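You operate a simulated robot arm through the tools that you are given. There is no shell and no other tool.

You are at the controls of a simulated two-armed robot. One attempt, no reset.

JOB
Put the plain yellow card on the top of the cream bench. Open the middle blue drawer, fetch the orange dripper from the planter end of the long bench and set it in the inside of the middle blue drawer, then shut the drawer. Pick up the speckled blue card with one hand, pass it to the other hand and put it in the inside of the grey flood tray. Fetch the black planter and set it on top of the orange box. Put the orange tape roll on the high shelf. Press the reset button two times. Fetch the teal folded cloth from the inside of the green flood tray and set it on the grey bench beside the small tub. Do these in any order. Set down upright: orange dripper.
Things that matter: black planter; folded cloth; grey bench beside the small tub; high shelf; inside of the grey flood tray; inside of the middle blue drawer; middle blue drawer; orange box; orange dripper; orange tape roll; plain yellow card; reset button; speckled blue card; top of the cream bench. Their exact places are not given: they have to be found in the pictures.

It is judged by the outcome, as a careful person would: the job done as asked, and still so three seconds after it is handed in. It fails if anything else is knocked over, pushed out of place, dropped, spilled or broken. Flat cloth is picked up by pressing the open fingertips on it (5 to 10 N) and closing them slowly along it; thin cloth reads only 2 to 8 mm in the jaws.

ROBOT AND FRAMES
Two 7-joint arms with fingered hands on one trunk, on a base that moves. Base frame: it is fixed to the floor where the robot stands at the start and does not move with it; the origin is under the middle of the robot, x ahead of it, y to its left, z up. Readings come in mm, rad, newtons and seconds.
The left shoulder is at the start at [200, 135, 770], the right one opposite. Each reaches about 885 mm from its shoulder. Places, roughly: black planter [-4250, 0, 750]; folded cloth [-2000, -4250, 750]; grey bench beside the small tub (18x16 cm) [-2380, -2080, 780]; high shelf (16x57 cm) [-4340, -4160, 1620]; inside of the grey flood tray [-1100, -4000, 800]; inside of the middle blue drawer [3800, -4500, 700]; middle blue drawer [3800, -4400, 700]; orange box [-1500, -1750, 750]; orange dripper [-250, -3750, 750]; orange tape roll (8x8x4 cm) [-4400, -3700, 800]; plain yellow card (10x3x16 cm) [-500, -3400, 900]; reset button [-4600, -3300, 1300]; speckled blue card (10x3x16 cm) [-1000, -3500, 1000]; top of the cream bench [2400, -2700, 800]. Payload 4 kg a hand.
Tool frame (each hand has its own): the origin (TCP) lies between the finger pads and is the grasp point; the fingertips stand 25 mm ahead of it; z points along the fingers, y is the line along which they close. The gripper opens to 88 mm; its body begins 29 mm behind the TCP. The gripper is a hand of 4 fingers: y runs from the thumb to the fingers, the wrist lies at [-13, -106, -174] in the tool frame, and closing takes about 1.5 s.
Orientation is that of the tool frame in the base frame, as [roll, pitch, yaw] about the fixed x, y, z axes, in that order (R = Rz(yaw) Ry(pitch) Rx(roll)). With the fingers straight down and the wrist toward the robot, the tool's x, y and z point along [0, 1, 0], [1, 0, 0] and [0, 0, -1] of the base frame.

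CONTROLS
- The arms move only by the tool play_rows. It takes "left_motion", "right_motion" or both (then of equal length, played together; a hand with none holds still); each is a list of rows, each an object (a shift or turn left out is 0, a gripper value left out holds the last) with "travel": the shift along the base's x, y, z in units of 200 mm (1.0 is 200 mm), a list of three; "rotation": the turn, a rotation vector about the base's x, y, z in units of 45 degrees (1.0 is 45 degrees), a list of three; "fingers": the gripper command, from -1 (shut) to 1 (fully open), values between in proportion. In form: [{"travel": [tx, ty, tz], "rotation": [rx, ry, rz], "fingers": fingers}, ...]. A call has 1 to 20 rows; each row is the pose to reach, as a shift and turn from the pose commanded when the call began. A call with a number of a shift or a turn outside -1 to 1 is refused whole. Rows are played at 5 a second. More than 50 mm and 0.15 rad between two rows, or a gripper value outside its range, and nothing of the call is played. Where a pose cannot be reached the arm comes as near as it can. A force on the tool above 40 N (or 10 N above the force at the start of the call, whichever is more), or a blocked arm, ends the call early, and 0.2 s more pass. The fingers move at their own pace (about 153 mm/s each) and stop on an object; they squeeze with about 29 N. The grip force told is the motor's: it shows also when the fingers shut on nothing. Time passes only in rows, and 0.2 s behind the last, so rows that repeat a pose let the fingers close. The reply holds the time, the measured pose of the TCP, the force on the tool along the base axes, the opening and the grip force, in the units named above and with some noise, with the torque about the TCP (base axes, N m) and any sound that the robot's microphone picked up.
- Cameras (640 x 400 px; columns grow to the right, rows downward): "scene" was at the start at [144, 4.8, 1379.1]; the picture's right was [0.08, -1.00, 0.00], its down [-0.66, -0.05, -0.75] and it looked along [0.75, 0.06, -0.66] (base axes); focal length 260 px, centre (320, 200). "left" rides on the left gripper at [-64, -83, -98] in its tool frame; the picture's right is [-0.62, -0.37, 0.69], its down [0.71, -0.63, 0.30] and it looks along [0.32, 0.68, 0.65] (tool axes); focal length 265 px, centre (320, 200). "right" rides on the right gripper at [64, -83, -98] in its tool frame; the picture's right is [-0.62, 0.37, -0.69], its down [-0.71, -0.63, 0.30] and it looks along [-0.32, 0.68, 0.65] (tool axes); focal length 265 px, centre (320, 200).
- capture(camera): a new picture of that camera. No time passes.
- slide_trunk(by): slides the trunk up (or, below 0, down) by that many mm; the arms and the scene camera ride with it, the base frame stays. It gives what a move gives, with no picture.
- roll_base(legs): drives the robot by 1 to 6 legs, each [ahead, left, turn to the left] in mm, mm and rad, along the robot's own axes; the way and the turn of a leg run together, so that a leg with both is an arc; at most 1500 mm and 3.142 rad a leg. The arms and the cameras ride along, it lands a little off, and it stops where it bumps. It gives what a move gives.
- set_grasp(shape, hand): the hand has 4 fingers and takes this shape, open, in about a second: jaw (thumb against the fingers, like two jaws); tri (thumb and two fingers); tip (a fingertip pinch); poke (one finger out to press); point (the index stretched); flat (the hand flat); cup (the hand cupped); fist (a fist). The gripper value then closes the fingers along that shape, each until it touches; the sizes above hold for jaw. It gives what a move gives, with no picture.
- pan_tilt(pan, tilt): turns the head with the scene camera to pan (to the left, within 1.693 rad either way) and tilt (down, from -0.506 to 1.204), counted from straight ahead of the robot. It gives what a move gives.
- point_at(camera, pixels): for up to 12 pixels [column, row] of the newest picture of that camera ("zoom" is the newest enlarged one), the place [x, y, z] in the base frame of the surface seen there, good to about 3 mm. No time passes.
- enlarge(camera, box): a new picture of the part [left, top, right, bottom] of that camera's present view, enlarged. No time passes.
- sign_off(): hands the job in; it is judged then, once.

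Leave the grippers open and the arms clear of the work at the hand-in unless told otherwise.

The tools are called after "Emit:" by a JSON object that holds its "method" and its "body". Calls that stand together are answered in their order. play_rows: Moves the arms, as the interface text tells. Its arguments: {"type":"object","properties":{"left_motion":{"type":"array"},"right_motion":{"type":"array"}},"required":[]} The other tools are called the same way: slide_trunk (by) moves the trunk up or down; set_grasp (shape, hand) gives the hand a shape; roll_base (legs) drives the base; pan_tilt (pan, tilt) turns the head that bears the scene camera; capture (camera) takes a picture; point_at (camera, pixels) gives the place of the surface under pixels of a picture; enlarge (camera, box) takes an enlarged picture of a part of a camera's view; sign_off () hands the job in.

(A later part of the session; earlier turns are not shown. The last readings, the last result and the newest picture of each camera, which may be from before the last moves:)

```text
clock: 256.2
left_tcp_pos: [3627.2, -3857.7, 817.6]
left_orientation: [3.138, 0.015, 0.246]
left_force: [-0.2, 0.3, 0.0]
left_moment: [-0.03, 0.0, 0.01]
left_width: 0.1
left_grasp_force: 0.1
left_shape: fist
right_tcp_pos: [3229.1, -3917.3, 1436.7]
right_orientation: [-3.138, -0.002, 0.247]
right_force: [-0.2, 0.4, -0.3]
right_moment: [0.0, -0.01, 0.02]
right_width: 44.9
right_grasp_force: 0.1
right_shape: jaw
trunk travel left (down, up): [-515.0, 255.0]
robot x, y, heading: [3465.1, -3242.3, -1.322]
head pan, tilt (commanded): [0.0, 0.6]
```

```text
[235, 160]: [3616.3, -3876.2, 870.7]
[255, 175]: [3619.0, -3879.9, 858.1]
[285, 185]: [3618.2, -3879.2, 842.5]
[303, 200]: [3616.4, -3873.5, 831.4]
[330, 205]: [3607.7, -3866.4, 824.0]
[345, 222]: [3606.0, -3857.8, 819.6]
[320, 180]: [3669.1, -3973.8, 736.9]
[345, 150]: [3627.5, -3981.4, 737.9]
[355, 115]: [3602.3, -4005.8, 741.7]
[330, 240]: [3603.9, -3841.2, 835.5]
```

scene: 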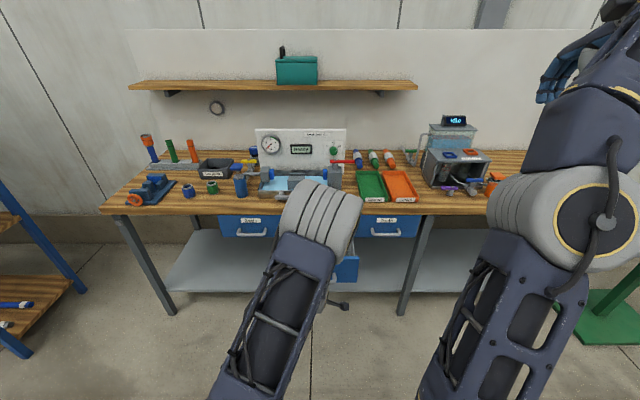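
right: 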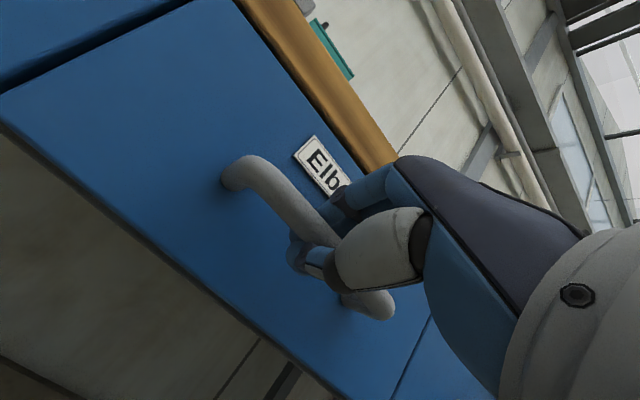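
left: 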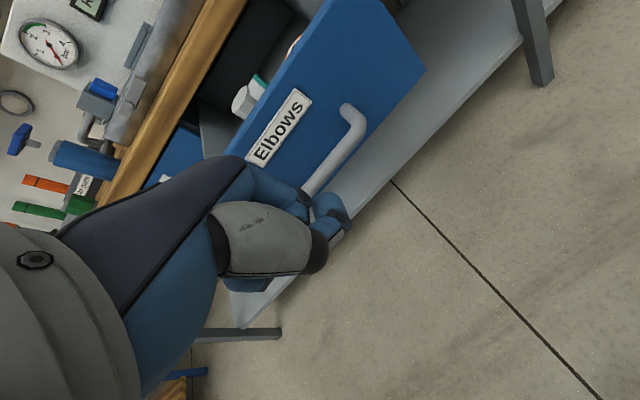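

I lower the fist to the bar's height (TCP z ≈ 703).

Emit:
{"method": "play_rows", "body": {"left_motion": [{"travel": [0, 0, -0.15]}, {"travel": [0, 0, -0.3]}, {"travel": [0, 0, -0.45]}, {"travel": [0.02, 0.005, -0.573]}, {"travel": [0.02, 0.005, -0.573]}]}}

Emit:
{"method": "roll_base", "body": {"legs": [[90, 0, 0]]}}

Emit:
{"method": "capture", "body": {"camera": "left"}}

Emit:
{"method": "capture", "body": {"camera": "scene"}}

```text
clock: 257.4
left_tcp_pos: [3629.8, -3856.4, 705.8]
left_orientation: [3.14, 0.012, 0.247]
left_force: [0.0, -0.6, -0.5]
left_moment: [-0.01, 0.02, -0.01]
left_width: 0.0
left_grasp_force: 0.2
left_shape: fist
right_tcp_pos: [3227.0, -3916.0, 1435.4]
right_orientation: [-3.138, -0.002, 0.249]
right_force: [-0.1, -0.3, -0.4]
right_moment: [0.0, 0.04, -0.01]
right_width: 44.7
right_grasp_force: 0.0
right_shape: jaw
trunk travel left (down, up): [-515.0, 255.0]
robot x, y, heading: [3460.9, -3239.0, -1.322]
head pan, tilt (commanded): [0.0, 0.6]
```

```text
clock: 258.5
left_tcp_pos: [3653.6, -3945.2, 707.0]
left_orientation: [3.139, 0.014, 0.248]
left_force: [-0.1, -0.3, -0.9]
left_moment: [-0.01, -0.02, -0.02]
left_width: 0.0
left_grasp_force: 0.0
left_shape: fist
right_tcp_pos: [3250.9, -4006.3, 1435.0]
right_orientation: [-3.138, -0.003, 0.249]
right_force: [0.0, 0.5, 0.3]
right_moment: [0.01, 0.01, -0.01]
right_width: 44.4
right_grasp_force: 0.1
right_shape: jaw
trunk travel left (down, up): [-515.0, 255.0]
robot x, y, heading: [3485.9, -3327.5, -1.325]
head pan, tilt (commanded): [0.0, 0.6]
```

```text
taken
```

left: 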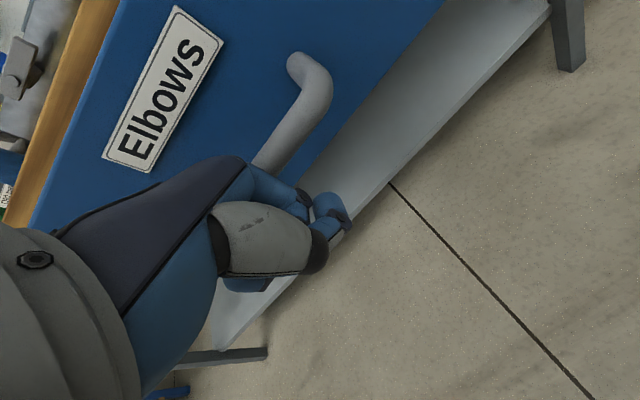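

```text
taken
```

scene: 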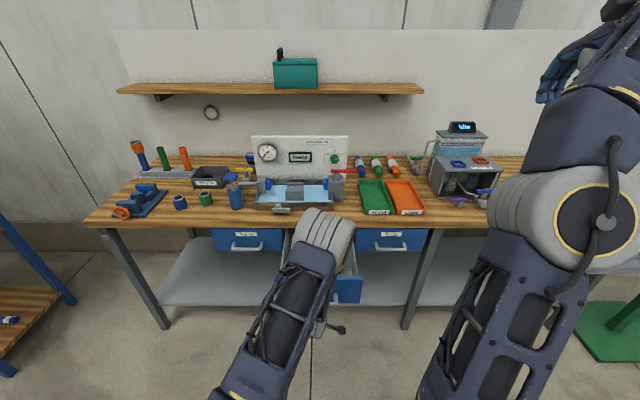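

Not yet in contact. I continue 80 mm.

Emit:
{"method": "roll_base", "body": {"legs": [[80, 0, 0]]}}

Emit:
{"method": "capture", "body": {"camera": "left"}}

```text
clock: 259.5
left_tcp_pos: [3672.8, -4022.0, 706.7]
left_orientation: [3.139, 0.015, 0.248]
left_force: [0.0, 0.5, -0.1]
left_moment: [0.02, -0.01, 0.01]
left_width: 0.0
left_grasp_force: 0.1
left_shape: fist
right_tcp_pos: [3272.8, -4083.7, 1434.6]
right_orientation: [-3.138, -0.003, 0.249]
right_force: [0.3, 0.5, -0.3]
right_moment: [0.0, -0.02, -0.03]
right_width: 44.5
right_grasp_force: 0.1
right_shape: jaw
trunk travel left (down, up): [-515.0, 255.0]
robot x, y, heading: [3507.0, -3404.4, -1.322]
head pan, tilt (commanded): [0.0, 0.6]
```

```text
taken
```

left: 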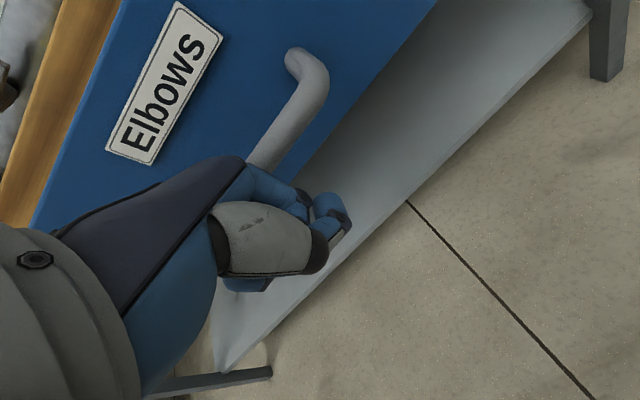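

The drawer moves with the fist. I measure the bar's place to know how far is left.

Emit:
{"method": "point_at", "body": {"camera": "left", "pixels": [[285, 135], [305, 105], [160, 80], [240, 100], [60, 150], [40, 180]]}}

```text
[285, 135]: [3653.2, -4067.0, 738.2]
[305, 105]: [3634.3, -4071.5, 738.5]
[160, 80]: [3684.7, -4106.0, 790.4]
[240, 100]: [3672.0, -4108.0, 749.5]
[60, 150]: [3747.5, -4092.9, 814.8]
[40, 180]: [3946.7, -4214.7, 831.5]
```

177 mm remain. I push 150 mm more, then check.

Emit:
{"method": "roll_base", "body": {"legs": [[150, 0, 0]]}}

Emit:
{"method": "capture", "body": {"camera": "left"}}

Emit:
{"method": "point_at", "body": {"camera": "left", "pixels": [[160, 80], [240, 100], [40, 180], [60, 150], [300, 20]]}}

```text
clock: 260.9
left_tcp_pos: [3710.0, -4165.8, 704.7]
left_orientation: [3.14, 0.013, 0.248]
left_force: [0.2, -0.1, 0.3]
left_moment: [-0.01, -0.01, 0.01]
left_width: 0.2
left_grasp_force: 0.1
left_shape: fist
right_tcp_pos: [3308.9, -4227.7, 1435.4]
right_orientation: [-3.138, -0.004, 0.248]
right_force: [-0.1, 0.9, 0.3]
right_moment: [0.0, 0.04, 0.0]
right_width: 44.4
right_grasp_force: 0.1
right_shape: jaw
trunk travel left (down, up): [-515.0, 255.0]
robot x, y, heading: [3543.8, -3549.9, -1.321]
head pan, tilt (commanded): [0.0, 0.6]
```

```text
taken
```

left: 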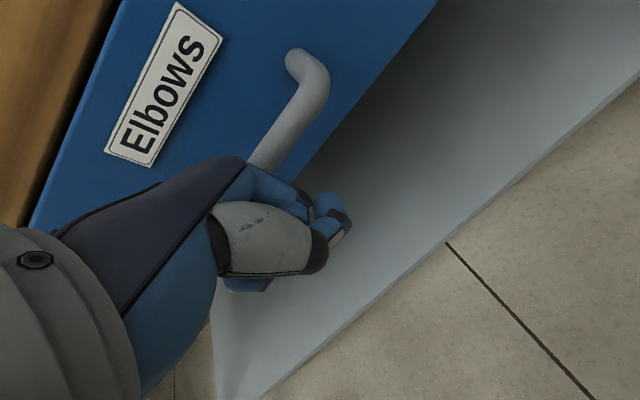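

```text
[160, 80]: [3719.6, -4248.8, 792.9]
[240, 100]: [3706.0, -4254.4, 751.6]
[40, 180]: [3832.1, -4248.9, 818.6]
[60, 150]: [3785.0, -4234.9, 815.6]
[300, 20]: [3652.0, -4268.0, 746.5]
```

About 30 mm left. I push 28 mm and check for resistance.

Emit:
{"method": "roll_base", "body": {"legs": [[28, 0, 0]]}}

Emit:
{"method": "capture", "body": {"camera": "scene"}}

Emit:
{"method": "capture", "body": {"camera": "left"}}

Emit:
{"method": "point_at", "body": {"camera": "left", "pixels": [[160, 80], [240, 100], [60, 150], [30, 130]]}}

```text
clock: 261.7
left_tcp_pos: [3717.7, -4193.6, 707.2]
left_orientation: [3.139, 0.013, 0.248]
left_force: [0.1, -0.3, -0.7]
left_moment: [0.0, -0.04, 0.01]
left_width: 0.0
left_grasp_force: 0.0
left_shape: fist
right_tcp_pos: [3315.2, -4254.6, 1435.1]
right_orientation: [-3.139, -0.004, 0.248]
right_force: [-0.8, -0.2, 0.5]
right_moment: [0.01, -0.01, -0.03]
right_width: 44.8
right_grasp_force: 0.1
right_shape: jaw
trunk travel left (down, up): [-515.0, 255.0]
robot x, y, heading: [3549.6, -3578.9, -1.322]
head pan, tilt (commanded): [0.0, 0.6]
```

```text
taken
```

scene: 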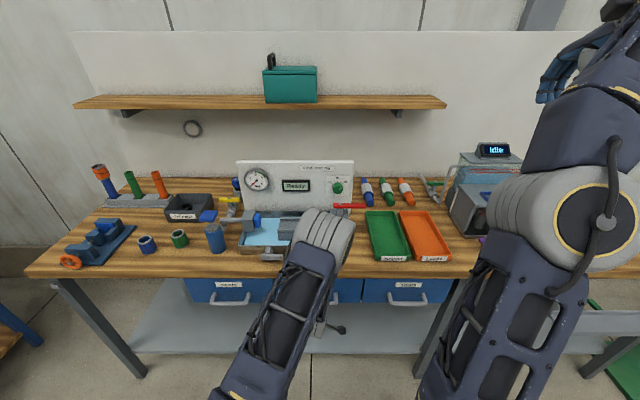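

```text
taken
```

left: 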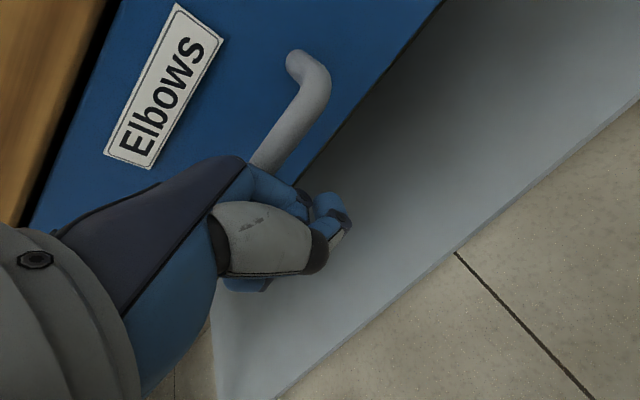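

```text
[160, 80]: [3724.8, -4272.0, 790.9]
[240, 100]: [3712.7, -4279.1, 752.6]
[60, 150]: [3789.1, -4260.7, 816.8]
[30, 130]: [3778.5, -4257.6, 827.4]
```

Almost closed (~6 mm). I push 8 mm more.

Emit:
{"method": "roll_base", "body": {"legs": [[9, 0, 0]]}}

Emit:
{"method": "capture", "body": {"camera": "left"}}

Emit:
{"method": "point_at", "body": {"camera": "left", "pixels": [[160, 80], [240, 100], [60, 150], [30, 130]]}}

```text
clock: 262.5
left_tcp_pos: [3716.8, -4199.6, 706.1]
left_orientation: [-3.139, 0.012, 0.246]
left_force: [-5.5, 28.4, 10.8]
left_moment: [-1.19, -0.32, 0.27]
left_width: 80.6
left_grasp_force: 0.1
left_shape: fist
right_tcp_pos: [3317.0, -4263.8, 1435.4]
right_orientation: [-3.138, -0.003, 0.248]
right_force: [0.5, -0.5, -0.1]
right_moment: [-0.01, -0.01, 0.01]
right_width: 44.6
right_grasp_force: 0.0
right_shape: jaw
trunk travel left (down, up): [-515.0, 255.0]
robot x, y, heading: [3557.8, -3584.1, -1.32]
head pan, tilt (commanded): [0.0, 0.6]
```

```text
taken
```

left: 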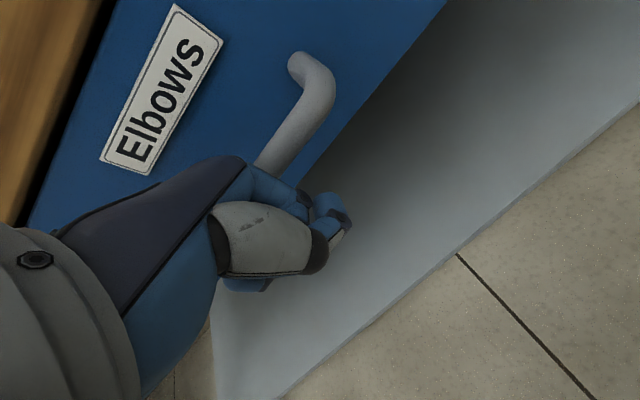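

```text
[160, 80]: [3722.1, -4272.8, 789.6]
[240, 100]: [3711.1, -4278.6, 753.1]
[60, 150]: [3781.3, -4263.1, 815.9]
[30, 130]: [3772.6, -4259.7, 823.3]
```

28 N of resistance: the drawer is against its stop. I back off and compare it with its neighbours.

Emit:
{"method": "roll_base", "body": {"legs": [[-150, 0, 0]]}}

Emit:
{"method": "play_rows", "body": {"left_motion": [{"travel": [0.1, 0.05, 0.2]}, {"travel": [0.2, 0.1, 0.4]}, {"travel": [0.35, 0.15, 0.55]}, {"travel": [0.5, 0.15, 0.7]}, {"travel": [0.65, 0.15, 0.85]}, {"travel": [0.8, 0.15, 1.0]}, {"travel": [0.8, 0.15, 1.0]}]}}

Emit:
{"method": "capture", "body": {"camera": "scene"}}

```text
clock: 263.9
left_tcp_pos: [3679.4, -4050.6, 705.1]
left_orientation: [-3.138, 0.012, 0.246]
left_force: [0.4, 1.0, 0.6]
left_moment: [0.01, -0.02, 0.01]
left_width: 0.0
left_grasp_force: 0.0
left_shape: fist
right_tcp_pos: [3278.0, -4114.2, 1435.0]
right_orientation: [-3.139, -0.005, 0.247]
right_force: [-0.3, -0.3, 0.0]
right_moment: [0.04, -0.02, 0.0]
right_width: 44.6
right_grasp_force: 0.1
right_shape: jaw
trunk travel left (down, up): [-515.0, 255.0]
robot x, y, heading: [3515.5, -3438.9, -1.322]
head pan, tilt (commanded): [0.0, 0.6]
```

```text
clock: 265.5
left_tcp_pos: [3840.2, -4020.2, 904.1]
left_orientation: [-3.138, 0.014, 0.246]
left_force: [0.2, 0.1, -1.1]
left_moment: [0.01, 0.03, -0.03]
left_width: 0.0
left_grasp_force: 0.1
left_shape: fist
right_tcp_pos: [3277.4, -4112.8, 1434.9]
right_orientation: [-3.138, -0.004, 0.248]
right_force: [0.3, -0.1, -0.9]
right_moment: [0.06, 0.03, -0.01]
right_width: 44.8
right_grasp_force: 0.2
right_shape: jaw
trunk travel left (down, up): [-515.0, 255.0]
robot x, y, heading: [3513.4, -3436.1, -1.321]
head pan, tilt (commanded): [0.0, 0.6]
```

```text
taken
```

scene: 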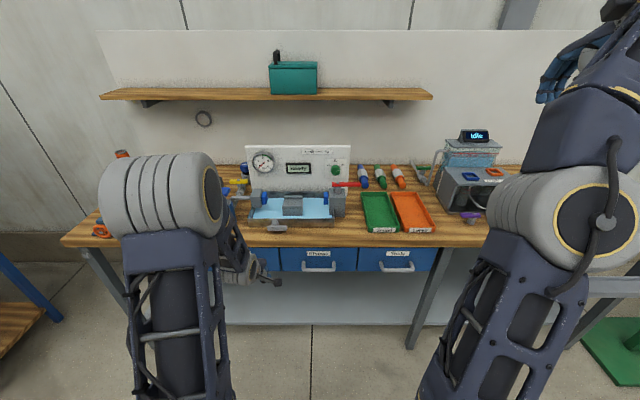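

Emit:
{"method": "enlarge", "body": {"camera": "scene", "box": [240, 230, 450, 285]}}

Emit:
{"method": "point_at", "body": {"camera": "zoom", "pixels": [[130, 60], [330, 60], [370, 60], [560, 60], [240, 55], [450, 55], [60, 60], [100, 70]]}}

```text
3.05 times, centred on (345, 258) of scene
```

zoom: 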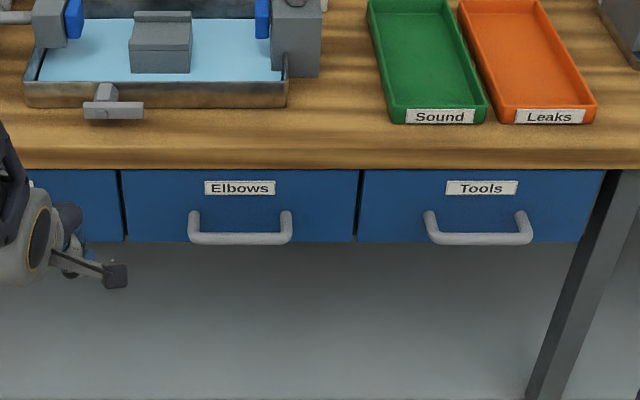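

```text
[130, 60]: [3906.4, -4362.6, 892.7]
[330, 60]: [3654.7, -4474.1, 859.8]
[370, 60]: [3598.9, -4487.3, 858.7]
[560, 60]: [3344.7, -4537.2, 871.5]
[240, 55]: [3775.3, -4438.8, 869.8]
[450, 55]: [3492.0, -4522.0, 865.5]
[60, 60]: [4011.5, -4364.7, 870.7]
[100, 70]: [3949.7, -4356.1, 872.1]
```

Emit:
{"method": "point_at", "body": {"camera": "zoom", "pixels": [[140, 200], [340, 200], [380, 200], [590, 200], [165, 225], [320, 225], [390, 225], [560, 225]]}}

```text
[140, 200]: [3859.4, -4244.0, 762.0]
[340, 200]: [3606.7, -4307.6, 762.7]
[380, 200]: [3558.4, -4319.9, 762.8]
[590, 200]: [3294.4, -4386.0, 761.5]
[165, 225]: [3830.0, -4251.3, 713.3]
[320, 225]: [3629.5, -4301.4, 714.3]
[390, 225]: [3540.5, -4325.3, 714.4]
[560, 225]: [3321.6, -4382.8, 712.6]
```

The middle drawer is flush with its neighbours: closed. I set the left hand back to jaw and bring both arms to a compact carrying pose.

Emit:
{"method": "play_rows", "body": {"left_motion": [{"travel": [0.08, 0.04, 0.2]}, {"travel": [0.16, 0.08, 0.4]}, {"travel": [0.25, 0.15, 0.6]}, {"travel": [0.33, 0.22, 0.8]}, {"travel": [0.42, 0.3, 1.0]}, {"travel": [0.45, 0.42, 1.0]}, {"travel": [0.45, 0.5, 1.0]}, {"travel": [0.45, 0.5, 1.0]}], "right_motion": [{"travel": [0.05, 0.06, -0.1]}, {"travel": [0.1, 0.13, -0.2]}, {"travel": [0.18, 0.22, -0.35]}, {"travel": [0.26, 0.32, -0.5]}, {"travel": [0.35, 0.43, -0.65]}, {"travel": [0.43, 0.52, -0.8]}, {"travel": [0.46, 0.6, -0.95]}, {"travel": [0.46, 0.6, -0.95]}]}}

Emit:
{"method": "set_grasp", "body": {"hand": "left", "shape": "jaw"}}

Emit:
{"method": "capture", "body": {"camera": "scene"}}

```text
clock: 267.3
left_tcp_pos: [3929.1, -3920.9, 1106.0]
left_orientation: [-3.137, 0.012, 0.246]
left_force: [0.1, 1.2, -0.3]
left_moment: [-0.01, 0.03, 0.01]
left_width: 0.0
left_grasp_force: 0.1
left_shape: fist
right_tcp_pos: [3371.0, -3995.9, 1247.4]
right_orientation: [-3.138, -0.003, 0.25]
right_force: [0.0, 0.1, 0.3]
right_moment: [-0.01, -0.01, 0.01]
right_width: 44.8
right_grasp_force: 0.0
right_shape: jaw
trunk travel left (down, up): [-515.0, 255.0]
robot x, y, heading: [3516.8, -3436.6, -1.317]
head pan, tilt (commanded): [0.0, 0.6]
```

```text
clock: 268.2
left_tcp_pos: [3929.5, -3921.9, 1105.5]
left_orientation: [-3.139, 0.013, 0.247]
left_force: [0.2, -0.4, -0.5]
left_moment: [0.0, -0.02, -0.02]
left_width: 87.8
left_grasp_force: 0.0
left_shape: jaw
right_tcp_pos: [3371.3, -3996.5, 1248.0]
right_orientation: [-3.137, -0.002, 0.248]
right_force: [-0.3, -0.9, -0.5]
right_moment: [0.0, 0.01, 0.02]
right_width: 44.7
right_grasp_force: 0.0
right_shape: jaw
trunk travel left (down, up): [-515.0, 255.0]
robot x, y, heading: [3517.3, -3437.9, -1.318]
head pan, tilt (commanded): [0.0, 0.6]
```

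```text
taken
```

scene: 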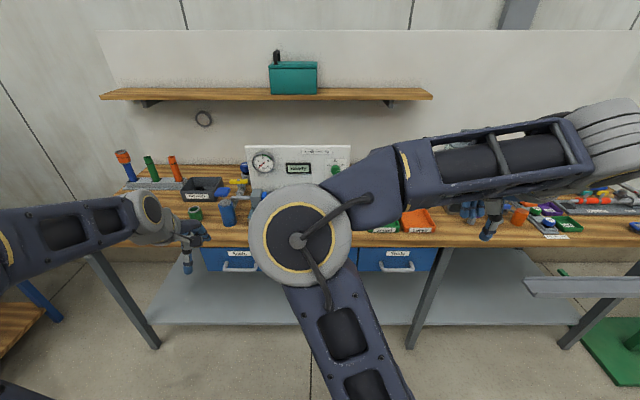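

The right elbow flipped inward again and blocks the view. I extend the hand forward-left nearly to full reach, then draw it back along a line left of the shoulder to get the elbow outside.

Emit:
{"method": "play_rows", "body": {"right_motion": [{"travel": [0.15, -0.18, 0.02]}, {"travel": [0.3, -0.36, 0.05]}, {"travel": [0.45, -0.54, 0.08]}, {"travel": [0.6, -0.7, 0.1]}, {"travel": [0.75, -0.86, 0.12]}, {"travel": [0.9, -0.98, 0.15]}, {"travel": [0.9, -0.98, 0.15]}]}}

Emit:
{"method": "capture", "body": {"camera": "scene"}}

```text
clock: 269.8
left_tcp_pos: [3930.6, -3921.4, 1105.8]
left_orientation: [-3.138, 0.011, 0.246]
left_force: [0.1, 0.1, -0.2]
left_moment: [0.01, -0.02, -0.02]
left_width: 87.6
left_grasp_force: 0.0
left_shape: jaw
right_tcp_pos: [3553.7, -4191.3, 1274.7]
right_orientation: [-3.138, -0.003, 0.248]
right_force: [0.0, 0.0, 0.3]
right_moment: [0.02, 0.0, -0.03]
right_width: 44.6
right_grasp_force: 0.0
right_shape: jaw
trunk travel left (down, up): [-515.0, 255.0]
robot x, y, heading: [3518.2, -3432.9, -1.325]
head pan, tilt (commanded): [0.0, 0.6]
```

```text
taken
```

scene: 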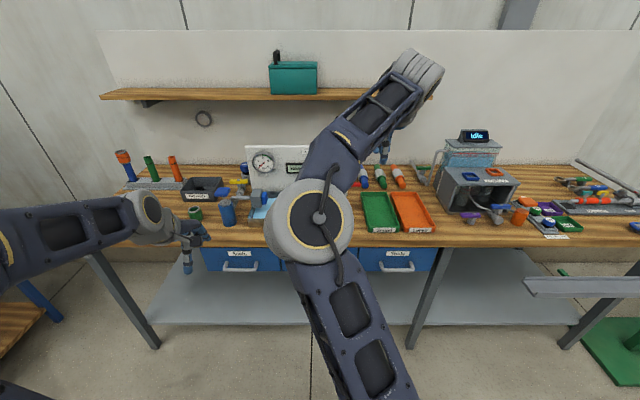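

Emit:
{"method": "play_rows", "body": {"right_motion": [{"travel": [0.15, -0.1, 0.1]}, {"travel": [0.35, -0.2, 0.2]}, {"travel": [0.55, -0.3, 0.25]}, {"travel": [0.75, -0.35, 0.3]}, {"travel": [0.9, -0.35, 0.3]}, {"travel": [0.9, -0.35, 0.3]}]}}

Emit:
{"method": "play_rows", "body": {"right_motion": [{"travel": [-0.05, 0.2, -0.1]}, {"travel": [-0.1, 0.4, -0.2]}, {"travel": [-0.15, 0.6, -0.25]}, {"travel": [-0.2, 0.8, -0.3]}, {"travel": [-0.25, 1.0, -0.35]}, {"travel": [-0.25, 1.0, -0.35]}]}}

Emit:
{"method": "capture", "body": {"camera": "scene"}}

```text
clock: 271.2
left_tcp_pos: [3929.4, -3922.1, 1106.1]
left_orientation: [-3.137, 0.011, 0.246]
left_force: [0.5, 1.0, 0.1]
left_moment: [0.01, -0.01, -0.05]
left_width: 87.3
left_grasp_force: 0.2
left_shape: jaw
right_tcp_pos: [3692.4, -4229.1, 1319.1]
right_orientation: [-3.138, -0.002, 0.247]
right_force: [-0.3, 1.8, 0.2]
right_moment: [-0.05, -0.03, 0.01]
right_width: 44.9
right_grasp_force: 0.0
right_shape: jaw
right hand out of reach, approached as far as the arm can: row 3, 4, 5, 6
trunk travel left (down, up): [-515.0, 255.0]
robot x, y, heading: [3514.6, -3438.8, -1.324]
head pan, tilt (commanded): [0.0, 0.6]
```

```text
clock: 272.6
left_tcp_pos: [3930.1, -3920.7, 1106.3]
left_orientation: [-3.138, 0.012, 0.246]
left_force: [0.4, -0.1, -0.3]
left_moment: [-0.03, -0.02, 0.02]
left_width: 87.7
left_grasp_force: 0.1
left_shape: jaw
right_tcp_pos: [3644.4, -4027.9, 1249.9]
right_orientation: [-3.138, -0.003, 0.247]
right_force: [0.5, -0.1, 0.7]
right_moment: [0.03, -0.01, 0.02]
right_width: 44.9
right_grasp_force: 0.1
right_shape: jaw
trunk travel left (down, up): [-515.0, 255.0]
robot x, y, heading: [3511.8, -3437.8, -1.324]
head pan, tilt (commanded): [0.0, 0.6]
```

```text
taken
```

scene: 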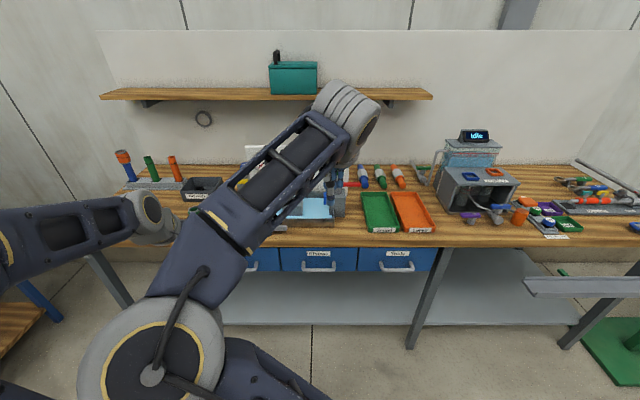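

The elbow is still on the inner side. I repeat the motion that brought it outside earlier: point the hand forward, then draw it back and turn it down.

Emit:
{"method": "play_rows", "body": {"right_motion": [{"travel": [-0.02, -0.08, -0.1], "rotation": [-0.1, -0.025, 0]}, {"travel": [-0.03, -0.16, -0.2], "rotation": [-0.2, -0.05, 0]}, {"travel": [-0.05, -0.24, -0.3], "rotation": [-0.3, -0.075, 0]}, {"travel": [-0.07, -0.32, -0.4], "rotation": [-0.4, -0.1, 0]}, {"travel": [-0.08, -0.4, -0.5], "rotation": [-0.5, -0.125, 0]}, {"travel": [-0.08, -0.4, -0.5], "rotation": [-0.5, -0.125, 0]}]}}

Emit:
{"method": "play_rows", "body": {"right_motion": [{"travel": [-0.02, -0.08, -0.1], "rotation": [-0.1, -0.025, 0]}, {"travel": [-0.03, -0.16, -0.2], "rotation": [-0.2, -0.05, 0]}, {"travel": [-0.05, -0.24, -0.3], "rotation": [-0.3, -0.075, 0]}, {"travel": [-0.07, -0.32, -0.4], "rotation": [-0.4, -0.1, 0]}, {"travel": [-0.08, -0.4, -0.5], "rotation": [-0.5, -0.125, 0]}, {"travel": [-0.08, -0.4, -0.5], "rotation": [-0.5, -0.125, 0]}]}}

Emit:
{"method": "capture", "body": {"camera": "scene"}}

```text
clock: 274.0
left_tcp_pos: [3930.3, -3921.9, 1105.8]
left_orientation: [-3.136, 0.013, 0.248]
left_force: [0.2, -0.8, -0.3]
left_moment: [-0.01, -0.01, 0.02]
left_width: 87.5
left_grasp_force: 0.1
left_shape: jaw
right_tcp_pos: [3630.0, -4108.1, 1143.2]
right_orientation: [2.74, -0.001, 0.249]
right_force: [0.2, -0.2, 0.2]
right_moment: [-0.01, 0.01, 0.0]
right_width: 44.8
right_grasp_force: 0.1
right_shape: jaw
trunk travel left (down, up): [-515.0, 255.0]
robot x, y, heading: [3513.4, -3434.5, -1.322]
head pan, tilt (commanded): [0.0, 0.6]
```

```text
clock: 275.4
left_tcp_pos: [3931.3, -3921.5, 1105.7]
left_orientation: [-3.138, 0.013, 0.245]
left_force: [-0.8, -0.2, 0.1]
left_moment: [0.01, 0.03, 0.04]
left_width: 87.5
left_grasp_force: 0.1
left_shape: jaw
right_tcp_pos: [3611.5, -4188.9, 1046.1]
right_orientation: [2.332, 0.0, 0.247]
right_force: [-0.1, -0.3, 0.5]
right_moment: [-0.01, -0.02, 0.01]
right_width: 44.7
right_grasp_force: 0.1
right_shape: jaw
trunk travel left (down, up): [-515.0, 255.0]
robot x, y, heading: [3512.0, -3435.0, -1.326]
head pan, tilt (commanded): [0.0, 0.6]
```

```text
taken
```

scene: 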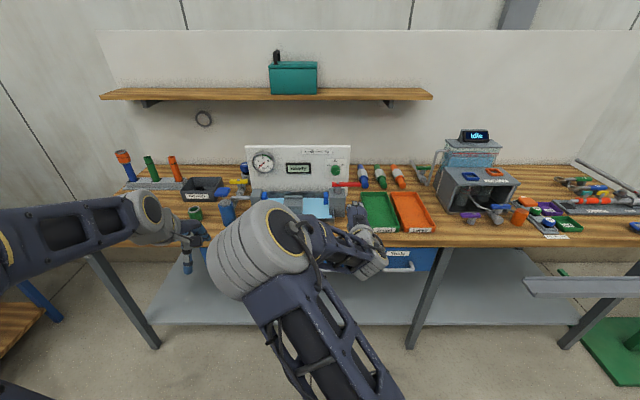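

I try yawing the right hand to the left (fingers pointing left), which should force the forearm and elbow to the right side.

Emit:
{"method": "play_rows", "body": {"right_motion": [{"rotation": [0, 0, 0.17], "travel": [0, 0.03, 0.05]}, {"rotation": [0, 0, 0.34], "travel": [0, 0.06, 0.1]}, {"rotation": [0, 0, 0.5], "travel": [0, 0.1, 0.15]}, {"rotation": [0, 0, 0.67], "travel": [0, 0.13, 0.2]}, {"rotation": [0, 0, 0.84], "travel": [0, 0.16, 0.25]}, {"rotation": [0, 0, 1.0], "travel": [0, 0.2, 0.3]}, {"rotation": [0, 0, 1.0], "travel": [0, 0.2, 0.3]}]}}

Emit:
{"method": "capture", "body": {"camera": "scene"}}

```text
clock: 277.0
left_tcp_pos: [3930.6, -3920.8, 1105.7]
left_orientation: [-3.139, 0.012, 0.246]
left_force: [-1.0, -0.3, 0.4]
left_moment: [0.0, 0.02, 0.01]
left_width: 87.5
left_grasp_force: 0.2
left_shape: jaw
right_tcp_pos: [3612.8, -4149.6, 1108.0]
right_orientation: [2.335, -0.002, 1.036]
right_force: [-0.3, -0.2, 0.4]
right_moment: [0.0, 0.03, 0.05]
right_width: 44.7
right_grasp_force: 0.2
right_shape: jaw
trunk travel left (down, up): [-515.0, 255.0]
robot x, y, heading: [3513.5, -3430.5, -1.321]
head pan, tilt (commanded): [0.0, 0.6]
```

```text
taken
```

scene: 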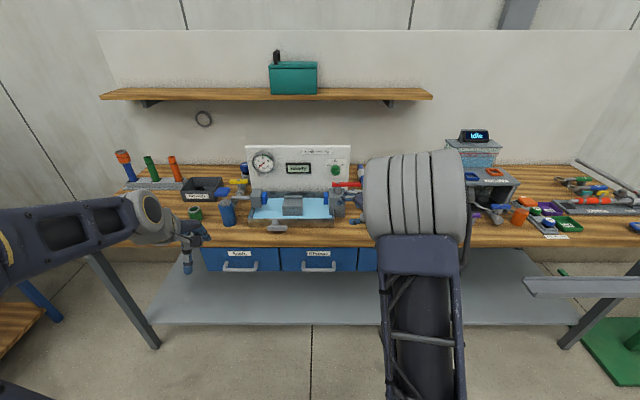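

That works: the elbow moved right. I now turn the fingers down with this yaw kept, drawing back.

Emit:
{"method": "play_rows", "body": {"right_motion": [{"rotation": [0.089, 0.148, 0], "travel": [-0.02, 0.1, 0.08]}, {"rotation": [0.177, 0.296, 0], "travel": [-0.05, 0.2, 0.16]}, {"rotation": [0.266, 0.444, 0], "travel": [-0.08, 0.3, 0.25]}, {"rotation": [0.355, 0.593, 0], "travel": [-0.1, 0.4, 0.33]}, {"rotation": [0.443, 0.741, 0], "travel": [-0.12, 0.5, 0.42]}, {"rotation": [0.532, 0.889, 0], "travel": [-0.15, 0.58, 0.5]}, {"rotation": [0.532, 0.889, 0], "travel": [-0.15, 0.58, 0.5]}]}}

Emit:
{"method": "capture", "body": {"camera": "scene"}}

```text
clock: 278.6
left_tcp_pos: [3929.2, -3922.2, 1106.0]
left_orientation: [-3.137, 0.012, 0.246]
left_force: [-0.9, 0.6, 0.0]
left_moment: [-0.04, 0.0, -0.02]
left_width: 87.5
left_grasp_force: 0.1
left_shape: jaw
right_tcp_pos: [3580.5, -4031.7, 1205.9]
right_orientation: [-3.133, -0.001, 1.032]
right_force: [0.2, 0.9, -0.1]
right_moment: [0.01, -0.02, 0.01]
right_width: 44.6
right_grasp_force: 0.2
right_shape: jaw
trunk travel left (down, up): [-515.0, 255.0]
robot x, y, heading: [3514.9, -3436.7, -1.319]
head pan, tilt (commanded): [0.0, 0.6]
```

```text
taken
```

scene: 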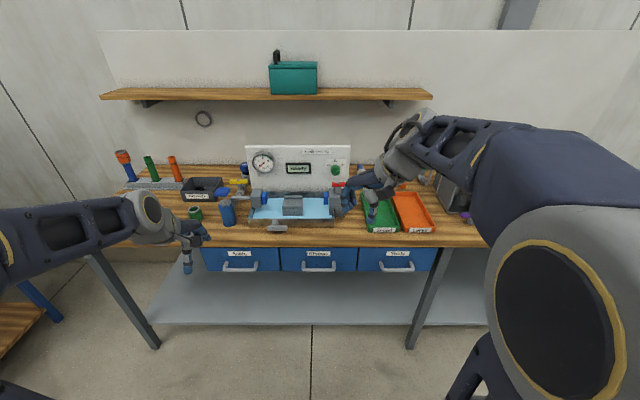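

The elbow is on the right again. I un-yaw the hand and move it to its usual place.

Emit:
{"method": "play_rows", "body": {"right_motion": [{"rotation": [0, 0, -0.167], "travel": [-0.12, -0.03, 0.03]}, {"rotation": [0, 0, -0.333], "travel": [-0.25, -0.06, 0.06]}, {"rotation": [0, 0, -0.5], "travel": [-0.38, -0.1, 0.1]}, {"rotation": [0, 0, -0.667], "travel": [-0.5, -0.13, 0.13]}, {"rotation": [0, 0, -0.833], "travel": [-0.63, -0.16, 0.16]}, {"rotation": [0, 0, -1.0], "travel": [-0.75, -0.19, 0.18], "fingers": 1}, {"rotation": [0, 0, -1.0], "travel": [-0.75, -0.19, 0.18]}]}}

Emit:
{"method": "capture", "body": {"camera": "scene"}}

```text
clock: 280.2
left_tcp_pos: [3931.2, -3920.6, 1106.4]
left_orientation: [-3.138, 0.011, 0.247]
left_force: [0.6, 0.2, -0.2]
left_moment: [-0.03, -0.03, -0.03]
left_width: 87.3
left_grasp_force: 0.1
left_shape: jaw
right_tcp_pos: [3430.3, -4070.3, 1242.7]
right_orientation: [-3.135, -0.001, 0.246]
right_force: [0.0, -0.2, -1.5]
right_moment: [-0.02, -0.05, 0.01]
right_width: 87.9
right_grasp_force: 0.1
right_shape: jaw
trunk travel left (down, up): [-515.0, 255.0]
robot x, y, heading: [3512.2, -3433.1, -1.321]
head pan, tilt (commanded): [0.0, 0.6]
```

```text
taken
```

scene: 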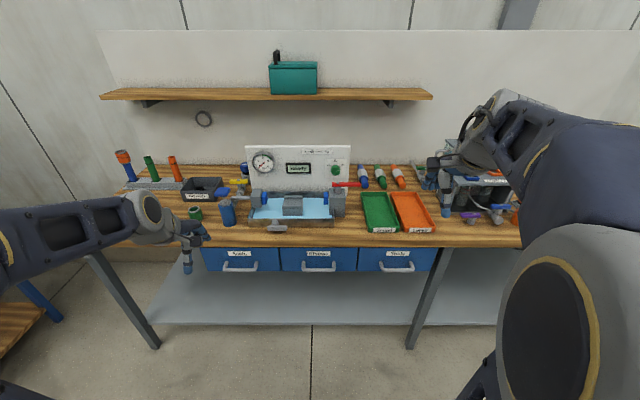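

Both arms are compact now. I turn right 90° and drive along the aisle toward the back of the long bench.

Emit:
{"method": "roll_base", "body": {"legs": [[0, 0, -1.575], [1500, 0, 0], [1300, 0, 0]]}}

Emit:
{"method": "pan_tilt", "body": {"pan": 0.0, "tilt": 0.45}}

Emit:
{"method": "capture", "body": {"camera": "scene"}}

```text
clock: 297.4
left_tcp_pos: [313.5, -4480.1, 1105.8]
left_orientation: [-3.138, 0.012, -1.349]
left_force: [0.3, -0.3, -0.7]
left_moment: [0.02, -0.01, 0.05]
left_width: 87.7
left_grasp_force: 0.0
left_shape: jaw
right_tcp_pos: [178.4, -3976.9, 1243.6]
right_orientation: [-3.135, -0.004, -1.348]
right_force: [-0.5, -0.3, -0.7]
right_moment: [0.0, 0.01, -0.01]
right_width: 88.0
right_grasp_force: 0.1
right_shape: jaw
trunk travel left (down, up): [-515.0, 255.0]
robot x, y, heading: [809.5, -4075.3, -2.913]
head pan, tilt (commanded): [0.0, 0.6]
```

```text
clock: 298.1
left_tcp_pos: [314.2, -4479.5, 1106.6]
left_orientation: [-3.139, 0.011, -1.348]
left_force: [-0.6, 0.5, 0.2]
left_moment: [0.01, 0.04, -0.03]
left_width: 87.6
left_grasp_force: 0.0
left_shape: jaw
right_tcp_pos: [177.7, -3978.1, 1244.2]
right_orientation: [-3.135, -0.005, -1.349]
right_force: [0.0, -0.7, 0.5]
right_moment: [-0.01, 0.02, 0.02]
right_width: 87.9
right_grasp_force: 0.1
right_shape: jaw
trunk travel left (down, up): [-515.0, 255.0]
robot x, y, heading: [814.3, -4077.9, -2.916]
head pan, tilt (commanded): [0.0, 0.45]
```

```text
taken
```

scene: 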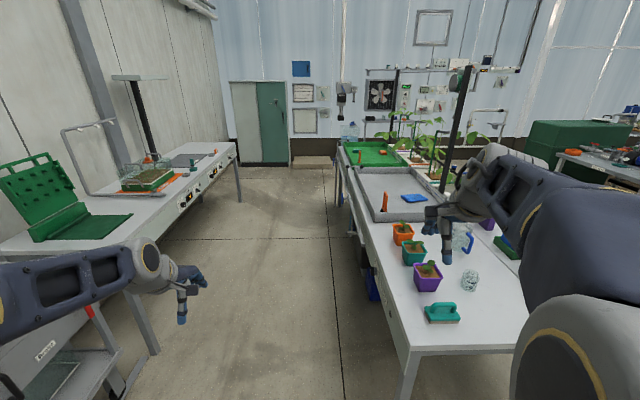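

I see the back aisle. I measure the edges on both sides and the green tray.

Emit:
{"method": "point_at", "body": {"camera": "scene", "pixels": [[165, 225], [240, 160], [240, 200], [405, 345], [345, 200], [330, 150], [370, 155], [355, 152], [400, 150], [385, 150], [205, 190], [130, 250]]}}

Emit:
{"method": "enlarge", "body": {"camera": "scene", "box": [320, 110, 480, 210]}}

```text
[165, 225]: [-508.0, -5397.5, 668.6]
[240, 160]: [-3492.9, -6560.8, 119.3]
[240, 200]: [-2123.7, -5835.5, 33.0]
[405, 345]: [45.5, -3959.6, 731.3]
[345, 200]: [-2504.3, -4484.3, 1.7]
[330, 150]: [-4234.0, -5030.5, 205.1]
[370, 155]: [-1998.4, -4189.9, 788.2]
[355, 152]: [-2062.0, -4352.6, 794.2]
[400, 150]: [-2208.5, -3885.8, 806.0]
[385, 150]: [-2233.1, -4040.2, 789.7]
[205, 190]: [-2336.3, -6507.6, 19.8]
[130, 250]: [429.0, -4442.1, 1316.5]
```

```text
4.00 times, centred on (400, 160) of scene
```

zoom: 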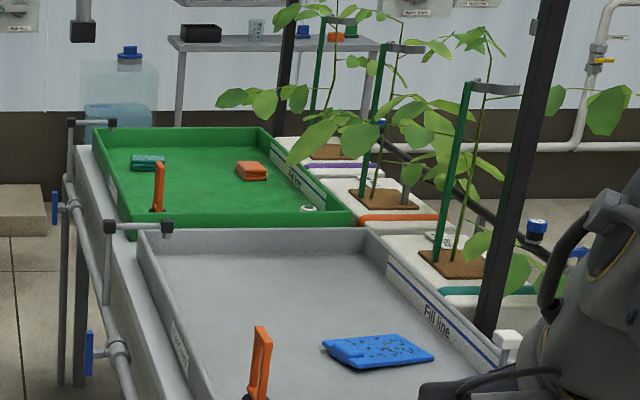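

There are two folded cloths in the green tray: teal (zoom 148,160) and orange. The teal one is near [-2060, -4350]. I move to the aisle's middle and drive ahead ~2900 mm, in two steps.

Emit:
{"method": "roll_base", "body": {"legs": [[0, 250, 0.02], [1400, 0, 0]]}}

Emit:
{"method": "capture", "body": {"camera": "scene"}}

```text
clock: 306.8
left_tcp_pos: [-1036.1, -5046.7, 1106.2]
left_orientation: [-3.14, 0.013, -1.358]
left_force: [1.2, 0.2, -0.5]
left_moment: [-0.03, -0.02, -0.02]
left_width: 87.7
left_grasp_force: 0.1
left_shape: jaw
right_tcp_pos: [-1166.7, -4542.5, 1242.9]
right_orientation: [-3.134, -0.002, -1.359]
right_force: [0.3, -0.1, 0.6]
right_moment: [0.03, 0.0, 0.0]
right_width: 87.8
right_grasp_force: 0.1
right_shape: jaw
trunk travel left (down, up): [-515.0, 255.0]
robot x, y, heading: [-542.1, -4649.2, -2.93]
head pan, tilt (commanded): [0.0, 0.45]
```

```text
taken
```

scene: 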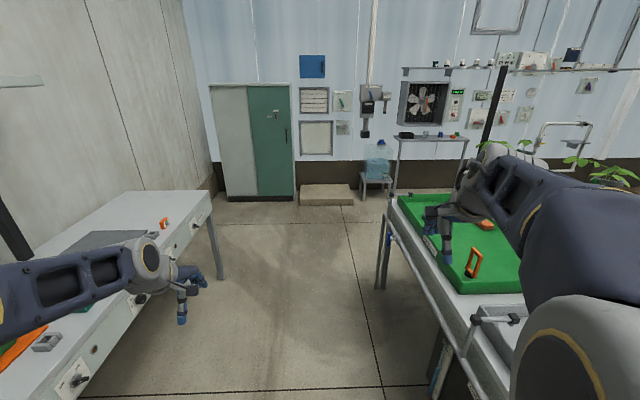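

I correct the heading and drive 1450 mm further.

Emit:
{"method": "roll_base", "body": {"legs": [[0, 0, 0.03], [1450, 0, 0]]}}

Emit:
{"method": "roll_base", "body": {"legs": [[0, 0, -1.571]]}}

Emit:
{"method": "pan_tilt", "body": {"pan": 0.0, "tilt": 0.7}}

Emit:
{"method": "capture", "body": {"camera": "scene"}}

```text
clock: 314.3
left_tcp_pos: [-2408.6, -5426.3, 1105.7]
left_orientation: [-3.138, 0.01, -1.317]
left_force: [0.5, -0.2, -0.2]
left_moment: [-0.01, 0.05, 0.0]
left_width: 87.6
left_grasp_force: 0.1
left_shape: jaw
right_tcp_pos: [-2562.5, -4929.2, 1243.5]
right_orientation: [-3.135, -0.003, -1.315]
right_force: [0.1, -0.4, 1.3]
right_moment: [0.0, 0.03, -0.01]
right_width: 87.8
right_grasp_force: 0.1
right_shape: jaw
trunk travel left (down, up): [-515.0, 255.0]
robot x, y, heading: [-1926.1, -5006.2, -2.882]
head pan, tilt (commanded): [0.0, 0.45]
```

```text
clock: 318.6
left_tcp_pos: [-2327.6, -4509.4, 1105.5]
left_orientation: [-3.138, 0.011, -2.925]
left_force: [0.7, 0.2, -0.6]
left_moment: [0.01, -0.03, 0.01]
left_width: 87.5
left_grasp_force: 0.0
left_shape: jaw
right_tcp_pos: [-1823.6, -4376.5, 1243.0]
right_orientation: [-3.135, -0.003, -2.924]
right_force: [-0.1, 0.5, 0.3]
right_moment: [0.02, -0.01, 0.0]
right_width: 87.5
right_grasp_force: 0.0
right_shape: jaw
trunk travel left (down, up): [-515.0, 255.0]
robot x, y, heading: [-1930.1, -5010.6, 1.793]
head pan, tilt (commanded): [0.0, 0.45]
```

```text
clock: 319.4
left_tcp_pos: [-2327.0, -4509.0, 1106.3]
left_orientation: [-3.139, 0.013, -2.927]
left_force: [0.3, -0.4, -0.2]
left_moment: [0.0, -0.03, -0.01]
left_width: 87.4
left_grasp_force: 0.1
left_shape: jaw
right_tcp_pos: [-1822.7, -4377.5, 1243.8]
right_orientation: [-3.135, -0.004, -2.925]
right_force: [0.7, -0.7, -1.1]
right_moment: [0.0, 0.01, 0.01]
right_width: 88.2
right_grasp_force: 0.1
right_shape: jaw
trunk travel left (down, up): [-515.0, 255.0]
robot x, y, heading: [-1928.5, -5009.4, 1.786]
head pan, tilt (commanded): [0.0, 0.7]
```

```text
taken
```

scene: 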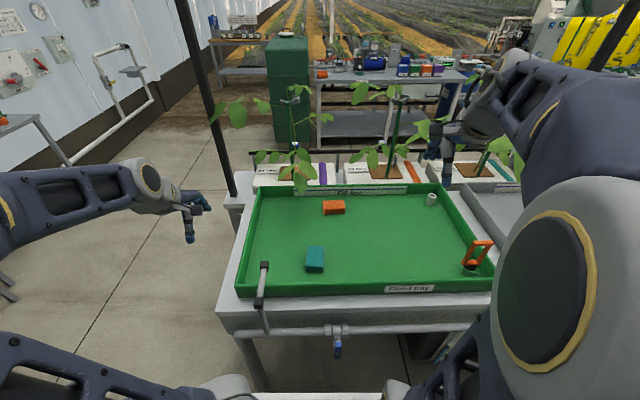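

The green flood tray is in front; the teal folded cloth at (315, 260). I zoom and measure.

Emit:
{"method": "enlarge", "body": {"camera": "scene", "box": [230, 190, 430, 315]}}

Emit:
{"method": "point_at", "body": {"camera": "zoom", "pixels": [[245, 178], [300, 178], [247, 240], [297, 262], [270, 215], [250, 263], [302, 240], [350, 240], [150, 250], [400, 305], [110, 240], [200, 330]]}}

```text
3.20 times, centred on (330, 252) of scene
```

zoom: 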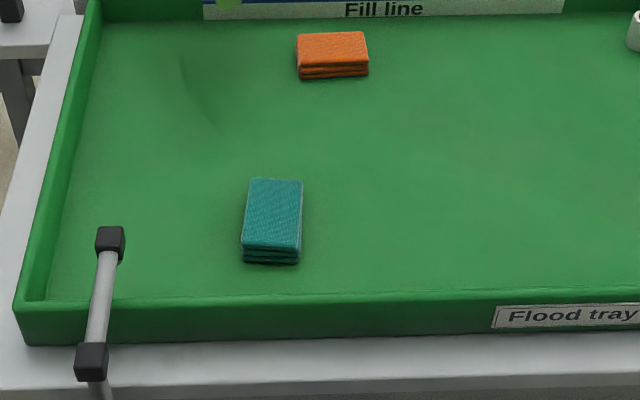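

```text
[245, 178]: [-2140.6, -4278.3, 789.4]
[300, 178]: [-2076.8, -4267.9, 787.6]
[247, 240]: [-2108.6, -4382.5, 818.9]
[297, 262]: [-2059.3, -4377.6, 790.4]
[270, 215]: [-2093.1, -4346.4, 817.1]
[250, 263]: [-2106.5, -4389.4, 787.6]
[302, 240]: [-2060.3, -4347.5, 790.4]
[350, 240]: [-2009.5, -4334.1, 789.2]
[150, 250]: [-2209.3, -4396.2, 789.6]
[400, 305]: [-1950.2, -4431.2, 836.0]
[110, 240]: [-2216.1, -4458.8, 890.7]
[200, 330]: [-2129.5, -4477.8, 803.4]
```

Emit:
{"method": "point_at", "body": {"camera": "zoom", "pixels": [[253, 185], [297, 185], [299, 215], [247, 215], [295, 245], [250, 245], [272, 183], [272, 247], [272, 260], [275, 190], [298, 230], [260, 255]]}}

```text
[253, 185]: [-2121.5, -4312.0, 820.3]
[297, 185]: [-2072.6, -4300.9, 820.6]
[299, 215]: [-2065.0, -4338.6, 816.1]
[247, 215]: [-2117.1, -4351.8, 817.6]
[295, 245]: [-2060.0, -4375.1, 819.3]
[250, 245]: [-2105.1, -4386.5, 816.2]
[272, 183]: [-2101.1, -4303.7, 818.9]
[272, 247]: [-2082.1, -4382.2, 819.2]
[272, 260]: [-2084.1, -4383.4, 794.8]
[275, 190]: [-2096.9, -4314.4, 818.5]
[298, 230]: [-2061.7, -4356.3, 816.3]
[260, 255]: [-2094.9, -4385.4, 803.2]
```

The folded cloth is a 54 × 80 mm stack, 30 mm thick, centre [-2090, -4344], top z 818, aligned with the tray. I'll grip it across the 54 mm width with the right hand yawed 90° left. I move above it in two steps.

Emit:
{"method": "play_rows", "body": {"right_motion": [{"travel": [-0.11, 0.014, -0.1], "rotation": [0, 0, 0.167], "fingers": 1}, {"travel": [-0.22, 0.028, -0.2], "rotation": [0, 0, 0.333]}, {"travel": [-0.33, 0.042, -0.3], "rotation": [0, 0, 0.5]}, {"travel": [-0.45, 0.056, -0.4], "rotation": [0, 0, 0.667]}, {"travel": [-0.56, 0.07, -0.5], "rotation": [0, 0, 0.833]}, {"travel": [-0.668, 0.084, -0.6], "rotation": [0, 0, 1.0]}, {"travel": [-0.668, 0.084, -0.6], "rotation": [0, 0, 1.0]}]}}

Emit:
{"method": "play_rows", "body": {"right_motion": [{"travel": [-0.11, 0.014, -0.1], "rotation": [0, 0, 0.167], "fingers": 1}, {"travel": [-0.22, 0.028, -0.2], "rotation": [0, 0, 0.333]}, {"travel": [-0.33, 0.042, -0.3], "rotation": [0, 0, 0.5]}, {"travel": [-0.45, 0.056, -0.4], "rotation": [0, 0, 0.667]}, {"travel": [-0.56, 0.07, -0.5], "rotation": [0, 0, 0.833]}, {"travel": [-0.668, 0.084, -0.6], "rotation": [0, 0, 1.0]}, {"travel": [-0.668, 0.084, -0.6], "rotation": [0, 0, 1.0]}]}}

Emit:
{"method": "capture", "body": {"camera": "scene"}}

Emit:
{"method": "capture", "body": {"camera": "right"}}

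```text
clock: 320.9
left_tcp_pos: [-2328.2, -4509.8, 1106.4]
left_orientation: [-3.137, 0.012, -2.926]
left_force: [0.3, 0.5, 0.1]
left_moment: [0.01, 0.03, -0.02]
left_width: 87.5
left_grasp_force: 0.1
left_shape: jaw
right_tcp_pos: [-1957.5, -4361.3, 1123.2]
right_orientation: [-3.134, -0.004, -2.138]
right_force: [0.3, -0.2, -0.3]
right_moment: [0.0, -0.02, -0.01]
right_width: 87.9
right_grasp_force: 0.1
right_shape: jaw
trunk travel left (down, up): [-515.0, 255.0]
robot x, y, heading: [-1927.3, -5006.9, 1.797]
head pan, tilt (commanded): [0.0, 0.7]
```

```text
clock: 322.6
left_tcp_pos: [-2327.6, -4510.6, 1106.2]
left_orientation: [-3.137, 0.012, -2.927]
left_force: [-0.2, -0.2, -0.4]
left_moment: [-0.03, -0.02, 0.01]
left_width: 87.7
left_grasp_force: 0.1
left_shape: jaw
right_tcp_pos: [-2092.5, -4342.1, 1005.8]
right_orientation: [-3.134, -0.004, -1.352]
right_force: [0.4, 0.1, -1.0]
right_moment: [0.0, 0.01, -0.01]
right_width: 87.8
right_grasp_force: 0.0
right_shape: jaw
trunk travel left (down, up): [-515.0, 255.0]
robot x, y, heading: [-1923.8, -5010.2, 1.79]
head pan, tilt (commanded): [0.0, 0.7]
```

```text
taken
```

scene: 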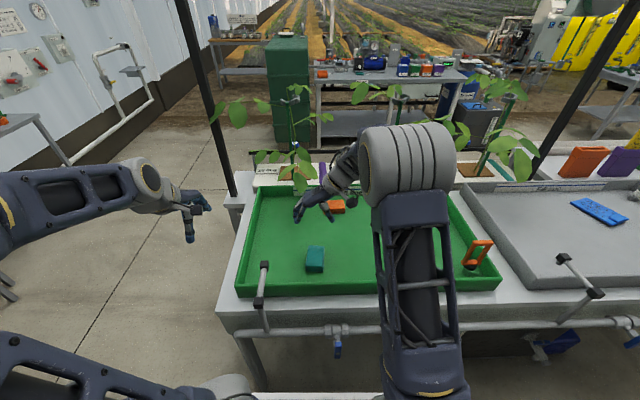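

```text
taken
```

right: 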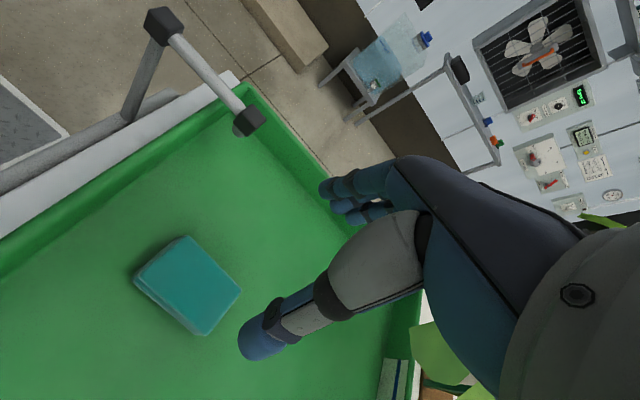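

I verify the cloth's centre from the right camera.

Emit:
{"method": "point_at", "body": {"camera": "right", "pixels": [[138, 285], [185, 240], [240, 290], [195, 330], [190, 287], [165, 310]]}}

```text
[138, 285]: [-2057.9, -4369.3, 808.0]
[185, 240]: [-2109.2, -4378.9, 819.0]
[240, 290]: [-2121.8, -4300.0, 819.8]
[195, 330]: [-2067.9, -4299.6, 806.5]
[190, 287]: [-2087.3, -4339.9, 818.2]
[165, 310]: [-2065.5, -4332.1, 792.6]
```

Aligned within 3 mm. I lower to just above it, then to the grip height.

Emit:
{"method": "play_rows", "body": {"right_motion": [{"travel": [0.01, 0, -0.2], "fingers": 1}, {"travel": [0.01, 0, -0.4]}, {"travel": [0.01, 0, -0.6]}, {"travel": [0.01, 0, -0.78]}, {"travel": [0.01, 0, -0.78]}]}}

Emit:
{"method": "capture", "body": {"camera": "right"}}

Emit:
{"method": "enlarge", "body": {"camera": "scene", "box": [250, 190, 410, 290]}}

```text
clock: 323.8
left_tcp_pos: [-2327.0, -4508.7, 1106.3]
left_orientation: [-3.137, 0.013, -2.928]
left_force: [0.2, -0.1, -0.1]
left_moment: [0.04, 0.0, -0.02]
left_width: 87.4
left_grasp_force: 0.0
left_shape: jaw
right_tcp_pos: [-2091.6, -4337.3, 849.5]
right_orientation: [-3.135, -0.004, -1.353]
right_force: [-0.3, -0.3, 0.9]
right_moment: [0.02, -0.03, 0.02]
right_width: 87.7
right_grasp_force: 0.0
right_shape: jaw
trunk travel left (down, up): [-515.0, 255.0]
robot x, y, heading: [-1927.4, -5008.8, 1.794]
head pan, tilt (commanded): [0.0, 0.7]
```

```text
taken
```

right: 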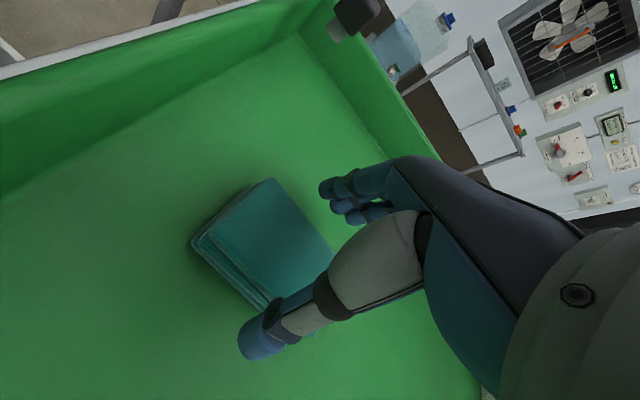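

```text
4.00 times, centred on (330, 240) of scene
```

zoom: 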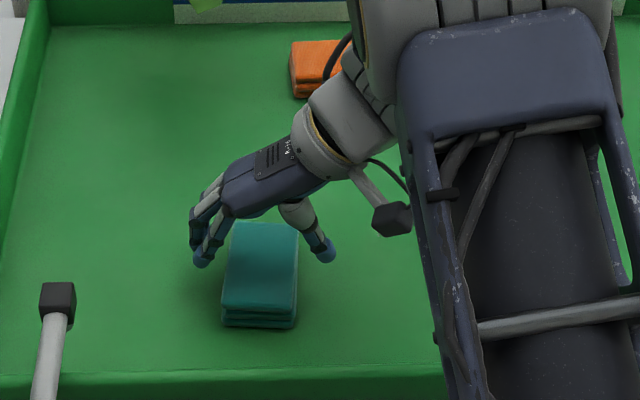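

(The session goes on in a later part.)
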